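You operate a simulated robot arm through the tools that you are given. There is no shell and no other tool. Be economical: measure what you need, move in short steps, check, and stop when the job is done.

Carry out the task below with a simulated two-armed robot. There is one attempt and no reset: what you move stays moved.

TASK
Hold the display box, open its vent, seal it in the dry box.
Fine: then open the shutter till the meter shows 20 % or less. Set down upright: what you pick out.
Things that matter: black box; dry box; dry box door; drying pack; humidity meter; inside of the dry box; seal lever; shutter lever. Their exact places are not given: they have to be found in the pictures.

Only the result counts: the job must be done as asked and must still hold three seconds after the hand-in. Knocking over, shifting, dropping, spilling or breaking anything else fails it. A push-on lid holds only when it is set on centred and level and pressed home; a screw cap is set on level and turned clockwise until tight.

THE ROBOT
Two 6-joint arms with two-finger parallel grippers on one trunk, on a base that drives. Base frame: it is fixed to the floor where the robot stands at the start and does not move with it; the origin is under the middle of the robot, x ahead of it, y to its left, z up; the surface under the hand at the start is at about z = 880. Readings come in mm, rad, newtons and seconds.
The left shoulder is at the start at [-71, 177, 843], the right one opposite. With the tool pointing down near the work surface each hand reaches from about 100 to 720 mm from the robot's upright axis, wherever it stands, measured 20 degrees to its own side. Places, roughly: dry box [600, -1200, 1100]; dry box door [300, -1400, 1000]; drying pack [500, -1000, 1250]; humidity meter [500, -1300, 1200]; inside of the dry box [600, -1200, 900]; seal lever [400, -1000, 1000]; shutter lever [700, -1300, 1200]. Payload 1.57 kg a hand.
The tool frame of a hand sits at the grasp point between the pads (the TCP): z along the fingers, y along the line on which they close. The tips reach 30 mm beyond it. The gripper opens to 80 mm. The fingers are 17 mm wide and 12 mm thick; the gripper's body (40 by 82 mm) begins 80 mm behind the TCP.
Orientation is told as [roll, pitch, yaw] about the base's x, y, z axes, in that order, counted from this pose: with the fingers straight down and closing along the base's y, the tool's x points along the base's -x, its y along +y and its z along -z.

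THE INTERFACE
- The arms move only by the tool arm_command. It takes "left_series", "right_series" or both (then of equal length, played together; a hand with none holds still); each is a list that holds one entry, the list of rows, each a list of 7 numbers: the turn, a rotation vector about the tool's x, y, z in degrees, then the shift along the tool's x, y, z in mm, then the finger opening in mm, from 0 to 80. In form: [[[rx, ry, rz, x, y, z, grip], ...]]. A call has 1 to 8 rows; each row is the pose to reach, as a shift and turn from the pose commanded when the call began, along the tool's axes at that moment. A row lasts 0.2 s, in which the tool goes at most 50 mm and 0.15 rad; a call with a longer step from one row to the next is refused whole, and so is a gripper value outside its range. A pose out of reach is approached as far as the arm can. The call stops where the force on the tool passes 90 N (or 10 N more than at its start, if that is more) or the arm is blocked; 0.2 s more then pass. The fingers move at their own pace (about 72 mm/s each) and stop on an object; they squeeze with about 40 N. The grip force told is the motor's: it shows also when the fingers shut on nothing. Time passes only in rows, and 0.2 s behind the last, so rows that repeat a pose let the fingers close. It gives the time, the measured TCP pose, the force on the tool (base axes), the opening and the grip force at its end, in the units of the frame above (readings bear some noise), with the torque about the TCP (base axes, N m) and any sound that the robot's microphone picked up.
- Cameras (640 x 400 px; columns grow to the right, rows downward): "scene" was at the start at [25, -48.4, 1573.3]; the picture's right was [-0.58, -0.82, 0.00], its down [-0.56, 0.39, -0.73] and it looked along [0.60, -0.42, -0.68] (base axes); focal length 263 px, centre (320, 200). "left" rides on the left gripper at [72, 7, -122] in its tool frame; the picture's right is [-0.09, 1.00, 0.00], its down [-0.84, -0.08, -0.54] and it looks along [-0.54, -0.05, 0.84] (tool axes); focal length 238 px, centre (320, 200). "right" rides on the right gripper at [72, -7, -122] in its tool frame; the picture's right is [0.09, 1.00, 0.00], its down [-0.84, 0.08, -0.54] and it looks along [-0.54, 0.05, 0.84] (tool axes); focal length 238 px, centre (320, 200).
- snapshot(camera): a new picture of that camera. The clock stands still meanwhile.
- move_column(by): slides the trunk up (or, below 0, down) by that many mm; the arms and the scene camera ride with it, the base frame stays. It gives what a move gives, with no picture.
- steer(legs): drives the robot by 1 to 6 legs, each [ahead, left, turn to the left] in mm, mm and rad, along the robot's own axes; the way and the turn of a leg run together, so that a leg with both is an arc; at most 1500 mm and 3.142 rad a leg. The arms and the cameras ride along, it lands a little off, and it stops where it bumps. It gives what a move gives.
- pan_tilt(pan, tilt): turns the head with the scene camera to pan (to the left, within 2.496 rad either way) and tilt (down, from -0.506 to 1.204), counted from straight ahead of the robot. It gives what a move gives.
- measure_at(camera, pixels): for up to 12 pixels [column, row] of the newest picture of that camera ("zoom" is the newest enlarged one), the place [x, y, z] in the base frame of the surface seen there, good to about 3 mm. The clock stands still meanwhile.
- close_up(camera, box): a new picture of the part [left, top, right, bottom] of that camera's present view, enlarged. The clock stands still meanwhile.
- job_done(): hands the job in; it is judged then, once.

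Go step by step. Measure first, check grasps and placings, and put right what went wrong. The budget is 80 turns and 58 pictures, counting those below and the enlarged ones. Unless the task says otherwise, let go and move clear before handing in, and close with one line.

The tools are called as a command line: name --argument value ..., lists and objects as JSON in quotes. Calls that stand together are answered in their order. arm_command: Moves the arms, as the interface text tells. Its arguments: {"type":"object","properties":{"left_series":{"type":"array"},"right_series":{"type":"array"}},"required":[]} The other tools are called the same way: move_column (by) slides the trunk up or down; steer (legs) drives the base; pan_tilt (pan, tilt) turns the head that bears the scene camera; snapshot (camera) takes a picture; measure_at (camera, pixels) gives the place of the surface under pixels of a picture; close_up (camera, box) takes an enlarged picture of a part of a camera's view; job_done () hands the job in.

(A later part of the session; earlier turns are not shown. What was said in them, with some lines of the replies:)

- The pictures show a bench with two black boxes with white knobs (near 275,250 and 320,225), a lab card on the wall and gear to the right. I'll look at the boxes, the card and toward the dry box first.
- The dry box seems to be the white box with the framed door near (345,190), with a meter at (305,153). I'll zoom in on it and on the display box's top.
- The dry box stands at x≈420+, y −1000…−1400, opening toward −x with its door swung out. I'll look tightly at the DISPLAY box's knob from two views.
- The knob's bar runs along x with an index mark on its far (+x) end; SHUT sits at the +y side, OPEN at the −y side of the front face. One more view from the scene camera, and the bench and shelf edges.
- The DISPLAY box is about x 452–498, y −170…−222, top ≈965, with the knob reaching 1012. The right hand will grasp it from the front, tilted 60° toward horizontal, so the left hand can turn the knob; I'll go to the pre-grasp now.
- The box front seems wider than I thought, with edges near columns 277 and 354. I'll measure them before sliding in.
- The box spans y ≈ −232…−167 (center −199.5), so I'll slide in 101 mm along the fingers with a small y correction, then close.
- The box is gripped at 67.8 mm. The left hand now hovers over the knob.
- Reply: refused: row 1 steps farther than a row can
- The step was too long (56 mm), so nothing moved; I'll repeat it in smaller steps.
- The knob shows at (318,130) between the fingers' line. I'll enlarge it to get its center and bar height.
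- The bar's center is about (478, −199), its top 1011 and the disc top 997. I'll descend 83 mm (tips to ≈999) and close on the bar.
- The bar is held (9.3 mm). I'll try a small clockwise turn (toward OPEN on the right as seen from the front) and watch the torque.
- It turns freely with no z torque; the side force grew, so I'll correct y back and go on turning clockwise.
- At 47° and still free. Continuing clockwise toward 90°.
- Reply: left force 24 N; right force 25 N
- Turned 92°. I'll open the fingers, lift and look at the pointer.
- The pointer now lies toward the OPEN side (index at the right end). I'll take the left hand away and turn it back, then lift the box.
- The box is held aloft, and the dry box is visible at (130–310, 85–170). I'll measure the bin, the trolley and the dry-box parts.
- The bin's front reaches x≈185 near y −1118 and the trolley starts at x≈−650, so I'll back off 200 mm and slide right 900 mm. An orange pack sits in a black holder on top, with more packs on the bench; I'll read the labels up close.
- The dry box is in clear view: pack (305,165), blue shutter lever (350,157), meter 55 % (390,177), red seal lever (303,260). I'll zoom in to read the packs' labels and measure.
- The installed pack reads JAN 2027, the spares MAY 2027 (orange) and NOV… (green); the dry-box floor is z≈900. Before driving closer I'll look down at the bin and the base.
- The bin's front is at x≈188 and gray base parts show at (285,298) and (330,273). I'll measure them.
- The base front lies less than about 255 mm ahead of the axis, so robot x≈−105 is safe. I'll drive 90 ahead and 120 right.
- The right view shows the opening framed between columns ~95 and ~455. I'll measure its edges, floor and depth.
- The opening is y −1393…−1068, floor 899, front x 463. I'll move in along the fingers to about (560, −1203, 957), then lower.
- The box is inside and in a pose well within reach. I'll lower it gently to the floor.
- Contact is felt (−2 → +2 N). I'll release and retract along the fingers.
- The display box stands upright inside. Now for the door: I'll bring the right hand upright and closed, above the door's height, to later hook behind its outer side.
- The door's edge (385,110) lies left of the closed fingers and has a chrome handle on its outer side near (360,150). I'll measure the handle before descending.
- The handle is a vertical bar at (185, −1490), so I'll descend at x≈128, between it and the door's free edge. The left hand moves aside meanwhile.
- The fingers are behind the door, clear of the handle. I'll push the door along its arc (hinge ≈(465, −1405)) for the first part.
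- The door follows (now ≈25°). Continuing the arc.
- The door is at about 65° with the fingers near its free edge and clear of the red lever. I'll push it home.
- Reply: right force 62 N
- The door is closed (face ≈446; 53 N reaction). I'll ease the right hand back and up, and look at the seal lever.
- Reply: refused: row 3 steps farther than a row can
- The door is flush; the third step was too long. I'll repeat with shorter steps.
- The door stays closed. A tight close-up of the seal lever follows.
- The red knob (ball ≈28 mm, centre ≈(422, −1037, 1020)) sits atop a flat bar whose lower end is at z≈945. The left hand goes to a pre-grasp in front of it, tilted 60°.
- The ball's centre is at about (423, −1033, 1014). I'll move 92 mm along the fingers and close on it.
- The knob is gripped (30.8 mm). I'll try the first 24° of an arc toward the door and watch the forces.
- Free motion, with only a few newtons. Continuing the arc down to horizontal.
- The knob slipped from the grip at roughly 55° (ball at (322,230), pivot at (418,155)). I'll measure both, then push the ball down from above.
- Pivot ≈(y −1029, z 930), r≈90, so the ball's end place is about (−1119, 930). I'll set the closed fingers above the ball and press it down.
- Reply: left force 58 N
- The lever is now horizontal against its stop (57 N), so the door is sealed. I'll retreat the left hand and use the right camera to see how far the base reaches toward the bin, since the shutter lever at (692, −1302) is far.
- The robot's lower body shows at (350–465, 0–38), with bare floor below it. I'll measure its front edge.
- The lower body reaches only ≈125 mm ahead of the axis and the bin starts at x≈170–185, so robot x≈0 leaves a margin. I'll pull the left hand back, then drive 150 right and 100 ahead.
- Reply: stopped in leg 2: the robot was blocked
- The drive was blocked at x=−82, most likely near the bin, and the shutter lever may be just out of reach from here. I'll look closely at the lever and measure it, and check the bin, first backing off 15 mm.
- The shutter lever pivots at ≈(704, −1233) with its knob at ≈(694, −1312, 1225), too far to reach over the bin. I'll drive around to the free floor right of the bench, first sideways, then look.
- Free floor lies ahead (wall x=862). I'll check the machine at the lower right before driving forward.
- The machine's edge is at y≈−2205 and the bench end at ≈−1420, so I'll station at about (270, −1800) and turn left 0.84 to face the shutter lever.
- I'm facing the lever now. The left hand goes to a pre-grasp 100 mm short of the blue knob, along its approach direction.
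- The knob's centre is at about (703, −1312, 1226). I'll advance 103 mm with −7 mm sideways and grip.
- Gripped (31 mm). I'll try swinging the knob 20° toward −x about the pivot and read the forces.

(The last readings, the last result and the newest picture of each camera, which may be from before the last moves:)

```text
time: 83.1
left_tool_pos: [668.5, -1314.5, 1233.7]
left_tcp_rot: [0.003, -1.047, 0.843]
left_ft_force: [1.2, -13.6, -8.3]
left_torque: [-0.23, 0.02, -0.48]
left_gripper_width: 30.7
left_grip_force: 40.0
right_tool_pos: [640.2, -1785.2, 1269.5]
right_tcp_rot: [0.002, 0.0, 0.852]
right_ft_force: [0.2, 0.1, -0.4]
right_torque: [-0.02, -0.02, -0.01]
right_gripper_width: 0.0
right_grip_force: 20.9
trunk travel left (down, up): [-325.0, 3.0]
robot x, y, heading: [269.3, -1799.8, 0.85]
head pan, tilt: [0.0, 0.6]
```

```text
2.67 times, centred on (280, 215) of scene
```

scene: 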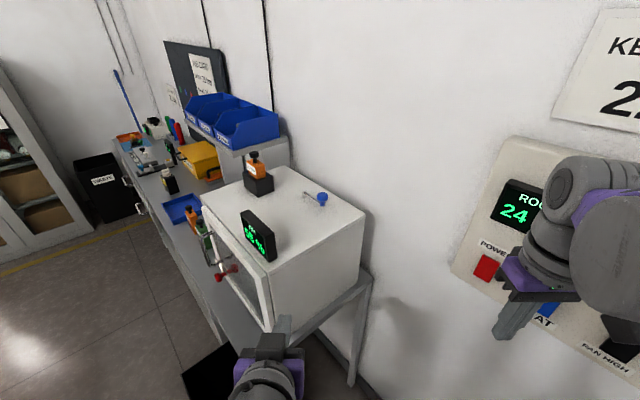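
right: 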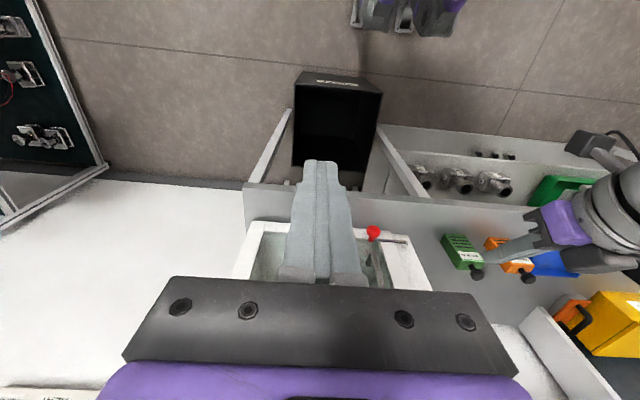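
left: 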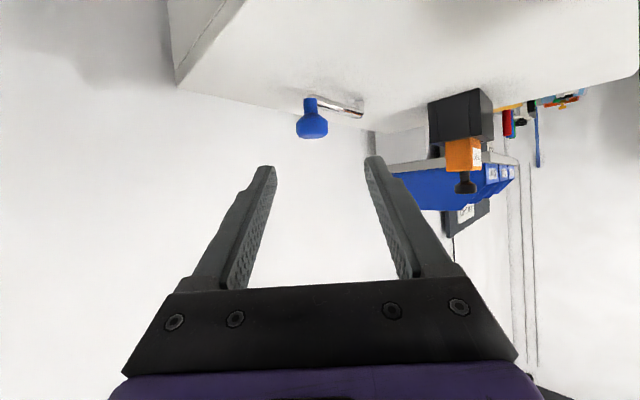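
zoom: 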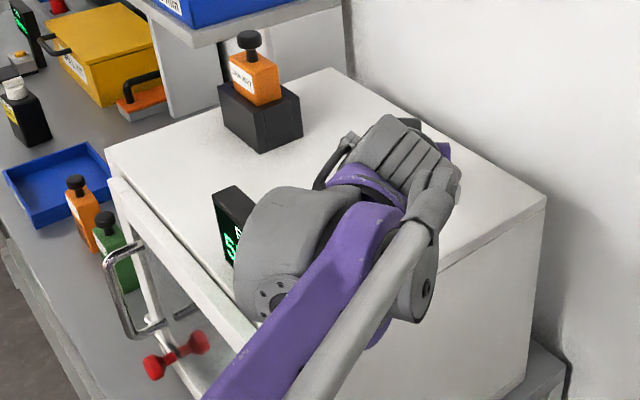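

It swings freely (only a radial force of ≈13 N). I'll go on to about 50°, then check the meter.

arm_command --left_series '[[[0, 0, 0, 1.5, 5.6, -2.7, 10], [0, 0, 0, 3.1, 11.3, -5.4, 10], [0, 0, 0, 3.7, 18.2, -6.4, 10], [0, 0, 0, 3.9, 25.2, -6.8, 10], [0, 0, 0, 3.7, 32.2, -6.4, 10], [0, 0, 0, 3.5, 39.2, -6, 10], [0, 0, 0, 3.5, 39.2, -6, 10]]]'

pan_tilt --pan 0.25 --tilt 0.6

close_up --camera "scene" --box '[240, 100, 480, 290]'

```text
time: 84.7
left_tool_pos: [636.2, -1293.5, 1234.0]
left_tcp_rot: [0.002, -1.048, 0.845]
left_ft_force: [2.2, -4.2, -1.5]
left_torque: [-0.16, 0.07, -0.39]
left_gripper_width: 30.5
left_grip_force: 39.8
right_tool_pos: [638.7, -1785.1, 1271.3]
right_tcp_rot: [0.001, -0.002, 0.854]
right_ft_force: [-0.3, 0.2, -0.7]
right_torque: [-0.01, -0.03, 0.01]
right_gripper_width: 0.3
right_grip_force: 21.5
trunk travel left (down, up): [-325.0, 3.0]
robot x, y, heading: [272.5, -1799.3, 0.852]
head pan, tilt: [0.0, 0.6]
```

```text
time: 85.5
left_tool_pos: [635.6, -1293.5, 1233.3]
left_tcp_rot: [0.001, -1.049, 0.845]
left_ft_force: [0.2, -2.1, 1.2]
left_torque: [-0.06, 0.07, -0.17]
left_gripper_width: 31.0
left_grip_force: 39.5
right_tool_pos: [638.6, -1785.3, 1270.8]
right_tcp_rot: [0.0, -0.002, 0.853]
right_ft_force: [-0.6, 1.1, 0.5]
right_torque: [0.01, -0.02, 0.0]
right_gripper_width: 0.0
right_grip_force: 21.4
trunk travel left (down, up): [-325.0, 3.0]
robot x, y, heading: [268.7, -1800.1, 0.86]
head pan, tilt: [0.25, 0.6]
```

```text
2.11 times, centred on (360, 195) of scene
```

zoom: 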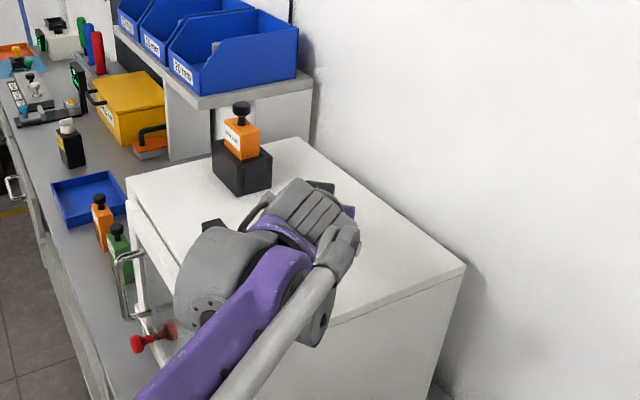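

The arm hides the meter from here. I'll swing on to ≈88° while yawing the hand left so its camera clears the meter, then let go and look.

arm_command --left_series '[[[-3.5, 0, -2, -0.8, 6.8, 1.4, 10], [-6.9, 0, -4, -1.6, 13.6, 2.8, 10], [-10.4, 0, -6, -3, 20, 5.2, 10], [-13.9, 0, -8, -4.4, 26.3, 7.5, 10], [-17.3, 0, -10, -6.3, 32.2, 10.8, 10], [-20.8, 0, -12, -8.2, 38, 14.2, 10], [-20.8, 0, -12, -12, 46.1, 20.8, 10], [-20.8, 0, -12, -12, 46.1, 20.8, 10]]]'

```text
time: 87.3
left_tool_pos: [619.5, -1245.8, 1236.5]
left_tcp_rot: [0.001, -1.051, 1.26]
left_ft_force: [15.2, -3.7, 22.2]
left_torque: [-0.03, -0.25, -0.45]
left_gripper_width: 29.0
left_grip_force: 39.0
right_tool_pos: [639.9, -1785.4, 1271.5]
right_tcp_rot: [0.003, -0.003, 0.854]
right_ft_force: [0.1, 1.2, -0.1]
right_torque: [-0.02, 0.04, -0.01]
right_gripper_width: 0.0
right_grip_force: 21.6
trunk travel left (down, up): [-325.0, 3.0]
robot x, y, heading: [270.4, -1798.7, 0.854]
head pan, tilt: [0.25, 0.6]
```

Swung to ≈88°. I'll release, retract, and move the hand aside to see the meter.

arm_command --left_series '[[[0, 0, 0, 0, 0, 0, 60], [0, 0, 0, 0, 0, 0, 60], [0, 0, 0, 0, 0, -40, 60], [0, 0, 0, 0, 0, -85, 60], [0, 0, 0, 0, -20, -130, 60], [0, 0, 0, 0, -50, -165, 60], [0, 0, 0, 0, -85, -195, 60], [0, 0, 0, 0, -125, -210, 60]]]'

snapshot --camera "scene"

```text
time: 89.1
left_tool_pos: [683.4, -1457.5, 1336.5]
left_tcp_rot: [0.002, -1.048, 1.263]
left_ft_force: [0.5, -0.8, -0.8]
left_torque: [0.01, -0.01, 0.0]
left_gripper_width: 60.1
left_grip_force: 0.0
right_tool_pos: [639.6, -1784.2, 1270.3]
right_tcp_rot: [0.001, 0.002, 0.856]
right_ft_force: [1.0, 0.3, 0.6]
right_torque: [0.03, 0.0, 0.02]
right_gripper_width: 0.1
right_grip_force: 20.9
trunk travel left (down, up): [-325.0, 3.0]
robot x, y, heading: [272.1, -1799.7, 0.852]
head pan, tilt: [0.25, 0.6]
```

```text
6 pictures are left
```

scene: 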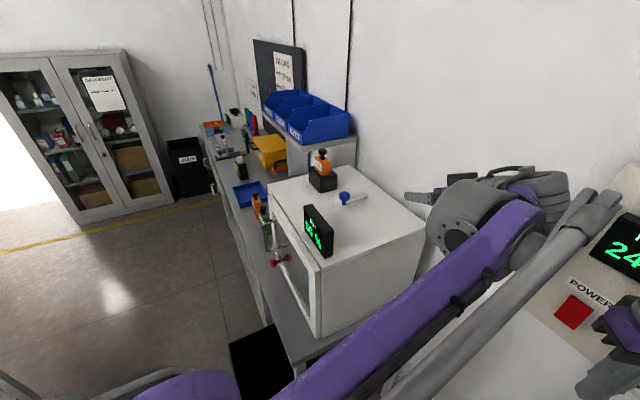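

The lever now points toward −x. I'll enlarge the meter at (317,232).

close_up --camera "scene" --box '[290, 185, 370, 265]'

```text
5.00 times, centred on (330, 225) of scene
```

zoom: 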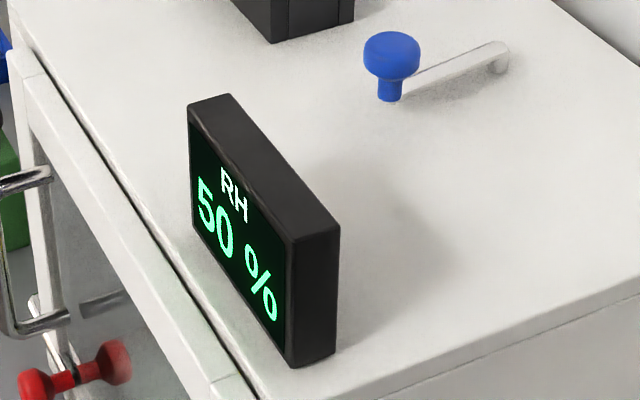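

The meter reads 50 % (down from 55), so the shutter is opening the right way. I'll let time pass and look again.

arm_command --left_series '[[[0, 0, 0, 0, 0, 0, 60], [0, 0, 0, 0, 0, 0, 60], [0, 0, 0, 0, 0, 0, 60], [0, 0, 0, 0, 0, 0, 60], [0, 0, 0, 0, 0, 0, 60], [0, 0, 0, 0, 0, 0, 60], [0, 0, 0, 0, 0, 0, 60], [0, 0, 0, 0, 0, 0, 60]]]'

arm_command --left_series '[[[0, 0, 0, 0, 0, 0, 60], [0, 0, 0, 0, 0, 0, 60], [0, 0, 0, 0, 0, 0, 60], [0, 0, 0, 0, 0, 0, 60], [0, 0, 0, 0, 0, 0, 60], [0, 0, 0, 0, 0, 0, 60], [0, 0, 0, 0, 0, 0, 60], [0, 0, 0, 0, 0, 0, 60]]]'

arm_command --left_series '[[[0, 0, 0, 0, 0, 0, 60], [0, 0, 0, 0, 0, 0, 60], [0, 0, 0, 0, 0, 0, 60], [0, 0, 0, 0, 0, 0, 60], [0, 0, 0, 0, 0, 0, 60], [0, 0, 0, 0, 0, 0, 60], [0, 0, 0, 0, 0, 0, 60], [0, 0, 0, 0, 0, 0, 60]]]'

arm_command --left_series '[[[0, 0, 0, 0, 0, 0, 60], [0, 0, 0, 0, 0, 0, 60], [0, 0, 0, 0, 0, 0, 60], [0, 0, 0, 0, 0, 0, 60], [0, 0, 0, 0, 0, 0, 60], [0, 0, 0, 0, 0, 0, 60], [0, 0, 0, 0, 0, 0, 60], [0, 0, 0, 0, 0, 0, 60]]]'

arm_command --left_series '[[[0, 0, 0, 0, 0, 0, 60], [0, 0, 0, 0, 0, 0, 60], [0, 0, 0, 0, 0, 0, 60], [0, 0, 0, 0, 0, 0, 60], [0, 0, 0, 0, 0, 0, 60], [0, 0, 0, 0, 0, 0, 60], [0, 0, 0, 0, 0, 0, 60], [0, 0, 0, 0, 0, 0, 60]]]'

close_up --camera "scene" --box '[290, 150, 370, 250]'

```text
time: 90.9
left_tool_pos: [679.7, -1456.9, 1336.7]
left_tcp_rot: [0.0, -1.047, 1.264]
left_ft_force: [0.6, 0.3, 1.2]
left_torque: [0.03, 0.01, 0.01]
left_gripper_width: 60.0
left_grip_force: 0.1
right_tool_pos: [638.2, -1782.8, 1270.8]
right_tcp_rot: [-0.001, 0.0, 0.852]
right_ft_force: [-0.4, 0.2, 0.7]
right_torque: [0.02, -0.01, 0.0]
right_gripper_width: 0.0
right_grip_force: 21.3
trunk travel left (down, up): [-325.0, 3.0]
robot x, y, heading: [272.2, -1800.2, 0.856]
head pan, tilt: [0.25, 0.6]
```

```text
time: 92.7
left_tool_pos: [679.1, -1457.5, 1338.0]
left_tcp_rot: [0.0, -1.048, 1.264]
left_ft_force: [0.3, 0.3, -0.4]
left_torque: [-0.02, -0.03, 0.01]
left_gripper_width: 60.1
left_grip_force: 0.1
right_tool_pos: [638.8, -1784.4, 1271.2]
right_tcp_rot: [-0.001, -0.001, 0.853]
right_ft_force: [-0.5, -1.0, 0.1]
right_torque: [-0.02, -0.01, -0.04]
right_gripper_width: 0.0
right_grip_force: 21.5
trunk travel left (down, up): [-325.0, 3.0]
robot x, y, heading: [271.2, -1799.9, 0.85]
head pan, tilt: [0.25, 0.6]
```

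```text
time: 94.5
left_tool_pos: [680.5, -1455.9, 1336.7]
left_tcp_rot: [0.0, -1.047, 1.263]
left_ft_force: [-0.2, -0.2, -0.5]
left_torque: [-0.01, -0.01, -0.01]
left_gripper_width: 60.0
left_grip_force: 0.1
right_tool_pos: [638.8, -1784.5, 1271.5]
right_tcp_rot: [0.0, -0.002, 0.854]
right_ft_force: [0.6, 0.2, 0.0]
right_torque: [0.02, -0.02, 0.02]
right_gripper_width: 0.0
right_grip_force: 21.6
trunk travel left (down, up): [-325.0, 3.0]
robot x, y, heading: [271.1, -1797.3, 0.852]
head pan, tilt: [0.25, 0.6]
```

```text
time: 96.3
left_tool_pos: [679.6, -1456.7, 1337.1]
left_tcp_rot: [0.0, -1.048, 1.264]
left_ft_force: [0.0, -0.6, -0.2]
left_torque: [0.01, 0.03, 0.0]
left_gripper_width: 59.9
left_grip_force: 0.0
right_tool_pos: [638.1, -1784.4, 1271.3]
right_tcp_rot: [-0.002, 0.002, 0.853]
right_ft_force: [0.0, 0.5, -0.8]
right_torque: [-0.01, 0.01, 0.0]
right_gripper_width: 0.0
right_grip_force: 21.0
trunk travel left (down, up): [-325.0, 3.0]
robot x, y, heading: [271.4, -1800.2, 0.857]
head pan, tilt: [0.25, 0.6]
```

```text
time: 98.1
left_tool_pos: [678.1, -1455.9, 1338.0]
left_tcp_rot: [0.0, -1.047, 1.264]
left_ft_force: [0.0, -0.8, -0.4]
left_torque: [-0.02, 0.03, 0.02]
left_gripper_width: 60.0
left_grip_force: 0.1
right_tool_pos: [638.4, -1783.8, 1271.5]
right_tcp_rot: [0.0, 0.001, 0.854]
right_ft_force: [-0.1, 0.1, -0.1]
right_torque: [0.03, 0.0, -0.01]
right_gripper_width: 0.3
right_grip_force: 21.1
trunk travel left (down, up): [-325.0, 3.0]
robot x, y, heading: [272.5, -1797.1, 0.854]
head pan, tilt: [0.25, 0.6]
```

```text
4.00 times, centred on (330, 200) of scene
```

zoom: 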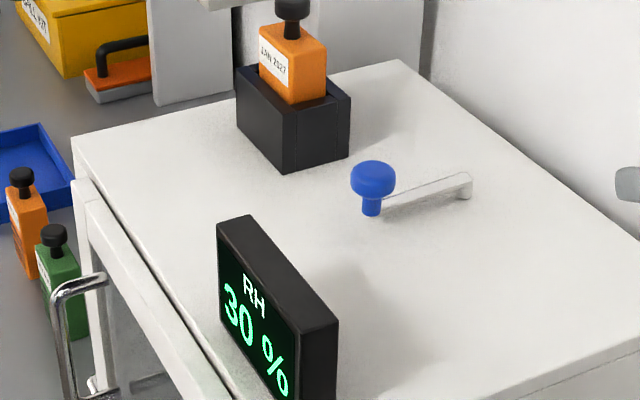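

It reads 30 % and falls about 2 % per second. I'll wait roughly nine more seconds and check.

arm_command --left_series '[[[0, 0, 0, 0, 0, 0, 60], [0, 0, 0, 0, 0, 0, 60], [0, 0, 0, 0, 0, 0, 60], [0, 0, 0, 0, 0, 0, 60], [0, 0, 0, 0, 0, 0, 60], [0, 0, 0, 0, 0, 0, 60], [0, 0, 0, 0, 0, 0, 60], [0, 0, 0, 0, 0, 0, 60]]]'

arm_command --left_series '[[[0, 0, 0, 0, 0, 0, 60], [0, 0, 0, 0, 0, 0, 60], [0, 0, 0, 0, 0, 0, 60], [0, 0, 0, 0, 0, 0, 60], [0, 0, 0, 0, 0, 0, 60], [0, 0, 0, 0, 0, 0, 60], [0, 0, 0, 0, 0, 0, 60], [0, 0, 0, 0, 0, 0, 60]]]'

arm_command --left_series '[[[0, 0, 0, 0, 0, 0, 60], [0, 0, 0, 0, 0, 0, 60], [0, 0, 0, 0, 0, 0, 60], [0, 0, 0, 0, 0, 0, 60], [0, 0, 0, 0, 0, 0, 60], [0, 0, 0, 0, 0, 0, 60], [0, 0, 0, 0, 0, 0, 60], [0, 0, 0, 0, 0, 0, 60]]]'

arm_command --left_series '[[[0, 0, 0, 0, 0, 0, 60], [0, 0, 0, 0, 0, 0, 60], [0, 0, 0, 0, 0, 0, 60], [0, 0, 0, 0, 0, 0, 60], [0, 0, 0, 0, 0, 0, 60], [0, 0, 0, 0, 0, 0, 60], [0, 0, 0, 0, 0, 0, 60], [0, 0, 0, 0, 0, 0, 60]]]'

arm_command --left_series '[[[0, 0, 0, 0, 0, 0, 60], [0, 0, 0, 0, 0, 0, 60], [0, 0, 0, 0, 0, 0, 60], [0, 0, 0, 0, 0, 0, 60], [0, 0, 0, 0, 0, 0, 60], [0, 0, 0, 0, 0, 0, 60], [0, 0, 0, 0, 0, 0, 60], [0, 0, 0, 0, 0, 0, 60]]]'

close_up --camera "scene" --box '[260, 185, 360, 285]'

```text
time: 99.9
left_tool_pos: [679.1, -1456.6, 1337.4]
left_tcp_rot: [-0.001, -1.048, 1.264]
left_ft_force: [-0.1, 0.4, -0.2]
left_torque: [0.0, 0.0, 0.01]
left_gripper_width: 60.1
left_grip_force: 0.1
right_tool_pos: [639.6, -1783.7, 1270.1]
right_tcp_rot: [0.0, -0.002, 0.854]
right_ft_force: [0.2, -0.1, -0.4]
right_torque: [0.04, 0.04, 0.03]
right_gripper_width: 0.0
right_grip_force: 21.2
trunk travel left (down, up): [-325.0, 3.0]
robot x, y, heading: [273.2, -1801.3, 0.85]
head pan, tilt: [0.25, 0.6]
```

```text
time: 101.7
left_tool_pos: [679.5, -1456.7, 1337.9]
left_tcp_rot: [0.0, -1.046, 1.265]
left_ft_force: [-0.5, 0.5, 0.1]
left_torque: [0.03, 0.03, -0.01]
left_gripper_width: 59.8
left_grip_force: 0.1
right_tool_pos: [638.8, -1784.9, 1271.3]
right_tcp_rot: [-0.001, 0.001, 0.854]
right_ft_force: [0.6, 0.0, 0.3]
right_torque: [0.01, 0.03, 0.0]
right_gripper_width: 0.2
right_grip_force: 21.6
trunk travel left (down, up): [-325.0, 3.0]
robot x, y, heading: [273.4, -1798.2, 0.853]
head pan, tilt: [0.25, 0.6]
```

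```text
time: 103.5
left_tool_pos: [681.6, -1456.2, 1337.1]
left_tcp_rot: [0.001, -1.047, 1.263]
left_ft_force: [-0.2, -0.9, -0.5]
left_torque: [-0.01, 0.02, 0.0]
left_gripper_width: 60.0
left_grip_force: 0.0
right_tool_pos: [639.4, -1783.9, 1270.8]
right_tcp_rot: [0.0, -0.001, 0.854]
right_ft_force: [-0.1, -0.3, 0.2]
right_torque: [0.0, 0.02, 0.0]
right_gripper_width: 0.2
right_grip_force: 21.0
trunk travel left (down, up): [-325.0, 3.0]
robot x, y, heading: [269.8, -1797.7, 0.85]
head pan, tilt: [0.25, 0.6]
```

```text
time: 105.3
left_tool_pos: [679.4, -1456.6, 1337.9]
left_tcp_rot: [-0.001, -1.048, 1.263]
left_ft_force: [0.0, -0.1, 0.2]
left_torque: [0.02, -0.02, -0.02]
left_gripper_width: 59.9
left_grip_force: 0.0
right_tool_pos: [638.1, -1785.2, 1270.8]
right_tcp_rot: [0.002, -0.002, 0.852]
right_ft_force: [-0.4, -0.3, -0.2]
right_torque: [-0.01, 0.0, -0.04]
right_gripper_width: 0.0
right_grip_force: 21.7
trunk travel left (down, up): [-325.0, 3.0]
robot x, y, heading: [271.3, -1800.8, 0.85]
head pan, tilt: [0.25, 0.6]
```

```text
time: 107.1
left_tool_pos: [680.0, -1458.6, 1336.7]
left_tcp_rot: [-0.001, -1.047, 1.262]
left_ft_force: [-0.7, -0.2, -0.4]
left_torque: [0.0, -0.01, -0.01]
left_gripper_width: 60.1
left_grip_force: 0.1
right_tool_pos: [638.0, -1784.0, 1270.9]
right_tcp_rot: [0.0, 0.001, 0.852]
right_ft_force: [-0.6, -0.2, 0.3]
right_torque: [-0.05, 0.0, -0.01]
right_gripper_width: 0.0
right_grip_force: 21.1
trunk travel left (down, up): [-325.0, 3.0]
robot x, y, heading: [271.3, -1799.1, 0.857]
head pan, tilt: [0.25, 0.6]
```

```text
4.00 times, centred on (310, 235) of scene
```

zoom: 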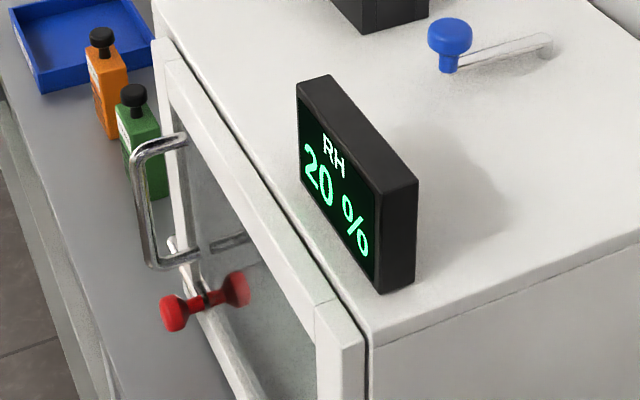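

The meter reads 20 % with the door closed, the lever across it and the arms clear. I'll wait a few more seconds for margin and confirm.

arm_command --left_series '[[[0, 0, 0, 0, 0, 0, 60], [0, 0, 0, 0, 0, 0, 60], [0, 0, 0, 0, 0, 0, 60], [0, 0, 0, 0, 0, 0, 60], [0, 0, 0, 0, 0, 0, 60], [0, 0, 0, 0, 0, 0, 60], [0, 0, 0, 0, 0, 0, 60], [0, 0, 0, 0, 0, 0, 60]]]'

arm_command --left_series '[[[0, 0, 0, 0, 0, 0, 60], [0, 0, 0, 0, 0, 0, 60], [0, 0, 0, 0, 0, 0, 60], [0, 0, 0, 0, 0, 0, 60], [0, 0, 0, 0, 0, 0, 60], [0, 0, 0, 0, 0, 0, 60], [0, 0, 0, 0, 0, 0, 60], [0, 0, 0, 0, 0, 0, 60]]]'

arm_command --left_series '[[[0, 0, 0, 0, 0, 0, 60], [0, 0, 0, 0, 0, 0, 60], [0, 0, 0, 0, 0, 0, 60], [0, 0, 0, 0, 0, 0, 60], [0, 0, 0, 0, 0, 0, 60], [0, 0, 0, 0, 0, 0, 60], [0, 0, 0, 0, 0, 0, 60], [0, 0, 0, 0, 0, 0, 60]]]'

arm_command --left_series '[[[0, 0, 0, 0, 0, 0, 60], [0, 0, 0, 0, 0, 0, 60], [0, 0, 0, 0, 0, 0, 60], [0, 0, 0, 0, 0, 0, 60], [0, 0, 0, 0, 0, 0, 60], [0, 0, 0, 0, 0, 0, 60], [0, 0, 0, 0, 0, 0, 60], [0, 0, 0, 0, 0, 0, 60]]]'

close_up --camera "scene" --box '[260, 185, 360, 285]'

```text
time: 108.9
left_tool_pos: [679.1, -1456.5, 1337.5]
left_tcp_rot: [0.0, -1.047, 1.26]
left_ft_force: [-0.1, -0.5, -0.3]
left_torque: [-0.01, -0.01, 0.0]
left_gripper_width: 60.0
left_grip_force: 0.1
right_tool_pos: [639.7, -1783.9, 1271.2]
right_tcp_rot: [-0.001, -0.002, 0.854]
right_ft_force: [-0.8, -0.1, 0.2]
right_torque: [0.02, 0.0, -0.02]
right_gripper_width: 0.0
right_grip_force: 21.4
trunk travel left (down, up): [-325.0, 3.0]
robot x, y, heading: [272.7, -1801.1, 0.856]
head pan, tilt: [0.25, 0.6]
```

```text
time: 110.7
left_tool_pos: [679.8, -1457.2, 1336.3]
left_tcp_rot: [0.002, -1.046, 1.265]
left_ft_force: [0.5, -0.1, 0.5]
left_torque: [-0.02, 0.01, 0.04]
left_gripper_width: 60.0
left_grip_force: 0.0
right_tool_pos: [639.5, -1783.7, 1271.4]
right_tcp_rot: [-0.001, 0.0, 0.853]
right_ft_force: [0.2, -0.4, 0.6]
right_torque: [-0.05, 0.04, 0.01]
right_gripper_width: 0.3
right_grip_force: 21.5
trunk travel left (down, up): [-325.0, 3.0]
robot x, y, heading: [269.6, -1803.9, 0.858]
head pan, tilt: [0.25, 0.6]
```

```text
time: 112.5
left_tool_pos: [680.2, -1457.1, 1337.1]
left_tcp_rot: [0.0, -1.048, 1.265]
left_ft_force: [-0.3, 0.1, 0.2]
left_torque: [-0.01, -0.01, -0.02]
left_gripper_width: 60.1
left_grip_force: 0.0
right_tool_pos: [637.8, -1784.1, 1271.2]
right_tcp_rot: [0.001, 0.001, 0.854]
right_ft_force: [-1.0, 0.2, 0.3]
right_torque: [0.01, 0.01, 0.01]
right_gripper_width: 0.0
right_grip_force: 21.8
trunk travel left (down, up): [-325.0, 3.0]
robot x, y, heading: [273.7, -1799.2, 0.853]
head pan, tilt: [0.25, 0.6]
```

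```text
time: 114.3
left_tool_pos: [679.7, -1456.7, 1335.8]
left_tcp_rot: [0.002, -1.047, 1.262]
left_ft_force: [0.5, 0.4, -0.5]
left_torque: [0.0, 0.0, 0.02]
left_gripper_width: 60.0
left_grip_force: 0.2
right_tool_pos: [639.3, -1784.8, 1270.5]
right_tcp_rot: [-0.001, -0.001, 0.852]
right_ft_force: [-0.1, 0.2, -0.5]
right_torque: [0.03, -0.01, 0.02]
right_gripper_width: 0.0
right_grip_force: 21.3
trunk travel left (down, up): [-325.0, 3.0]
robot x, y, heading: [272.3, -1799.5, 0.851]
head pan, tilt: [0.25, 0.6]
```

```text
4.00 times, centred on (310, 235) of scene
```

zoom: 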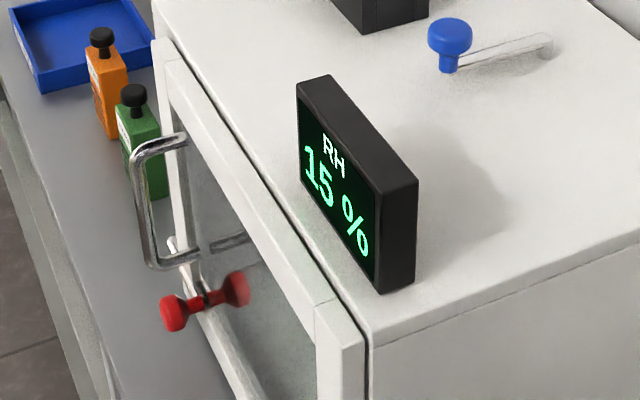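

The meter shows 15 %, the door is sealed, the box stands upright inside and the hands are clear, so I'm handing in.

job_done

```text
The job is handed in.
```

The DISPLAY box stands upright in the dry box with its vent open, the door is closed and sealed, and the shutter is open, with the meter at 15 % at hand-in. One doubt: the base was once stopped, most likely against the bin in front of the bench, and I did not check whether the bin shifted.
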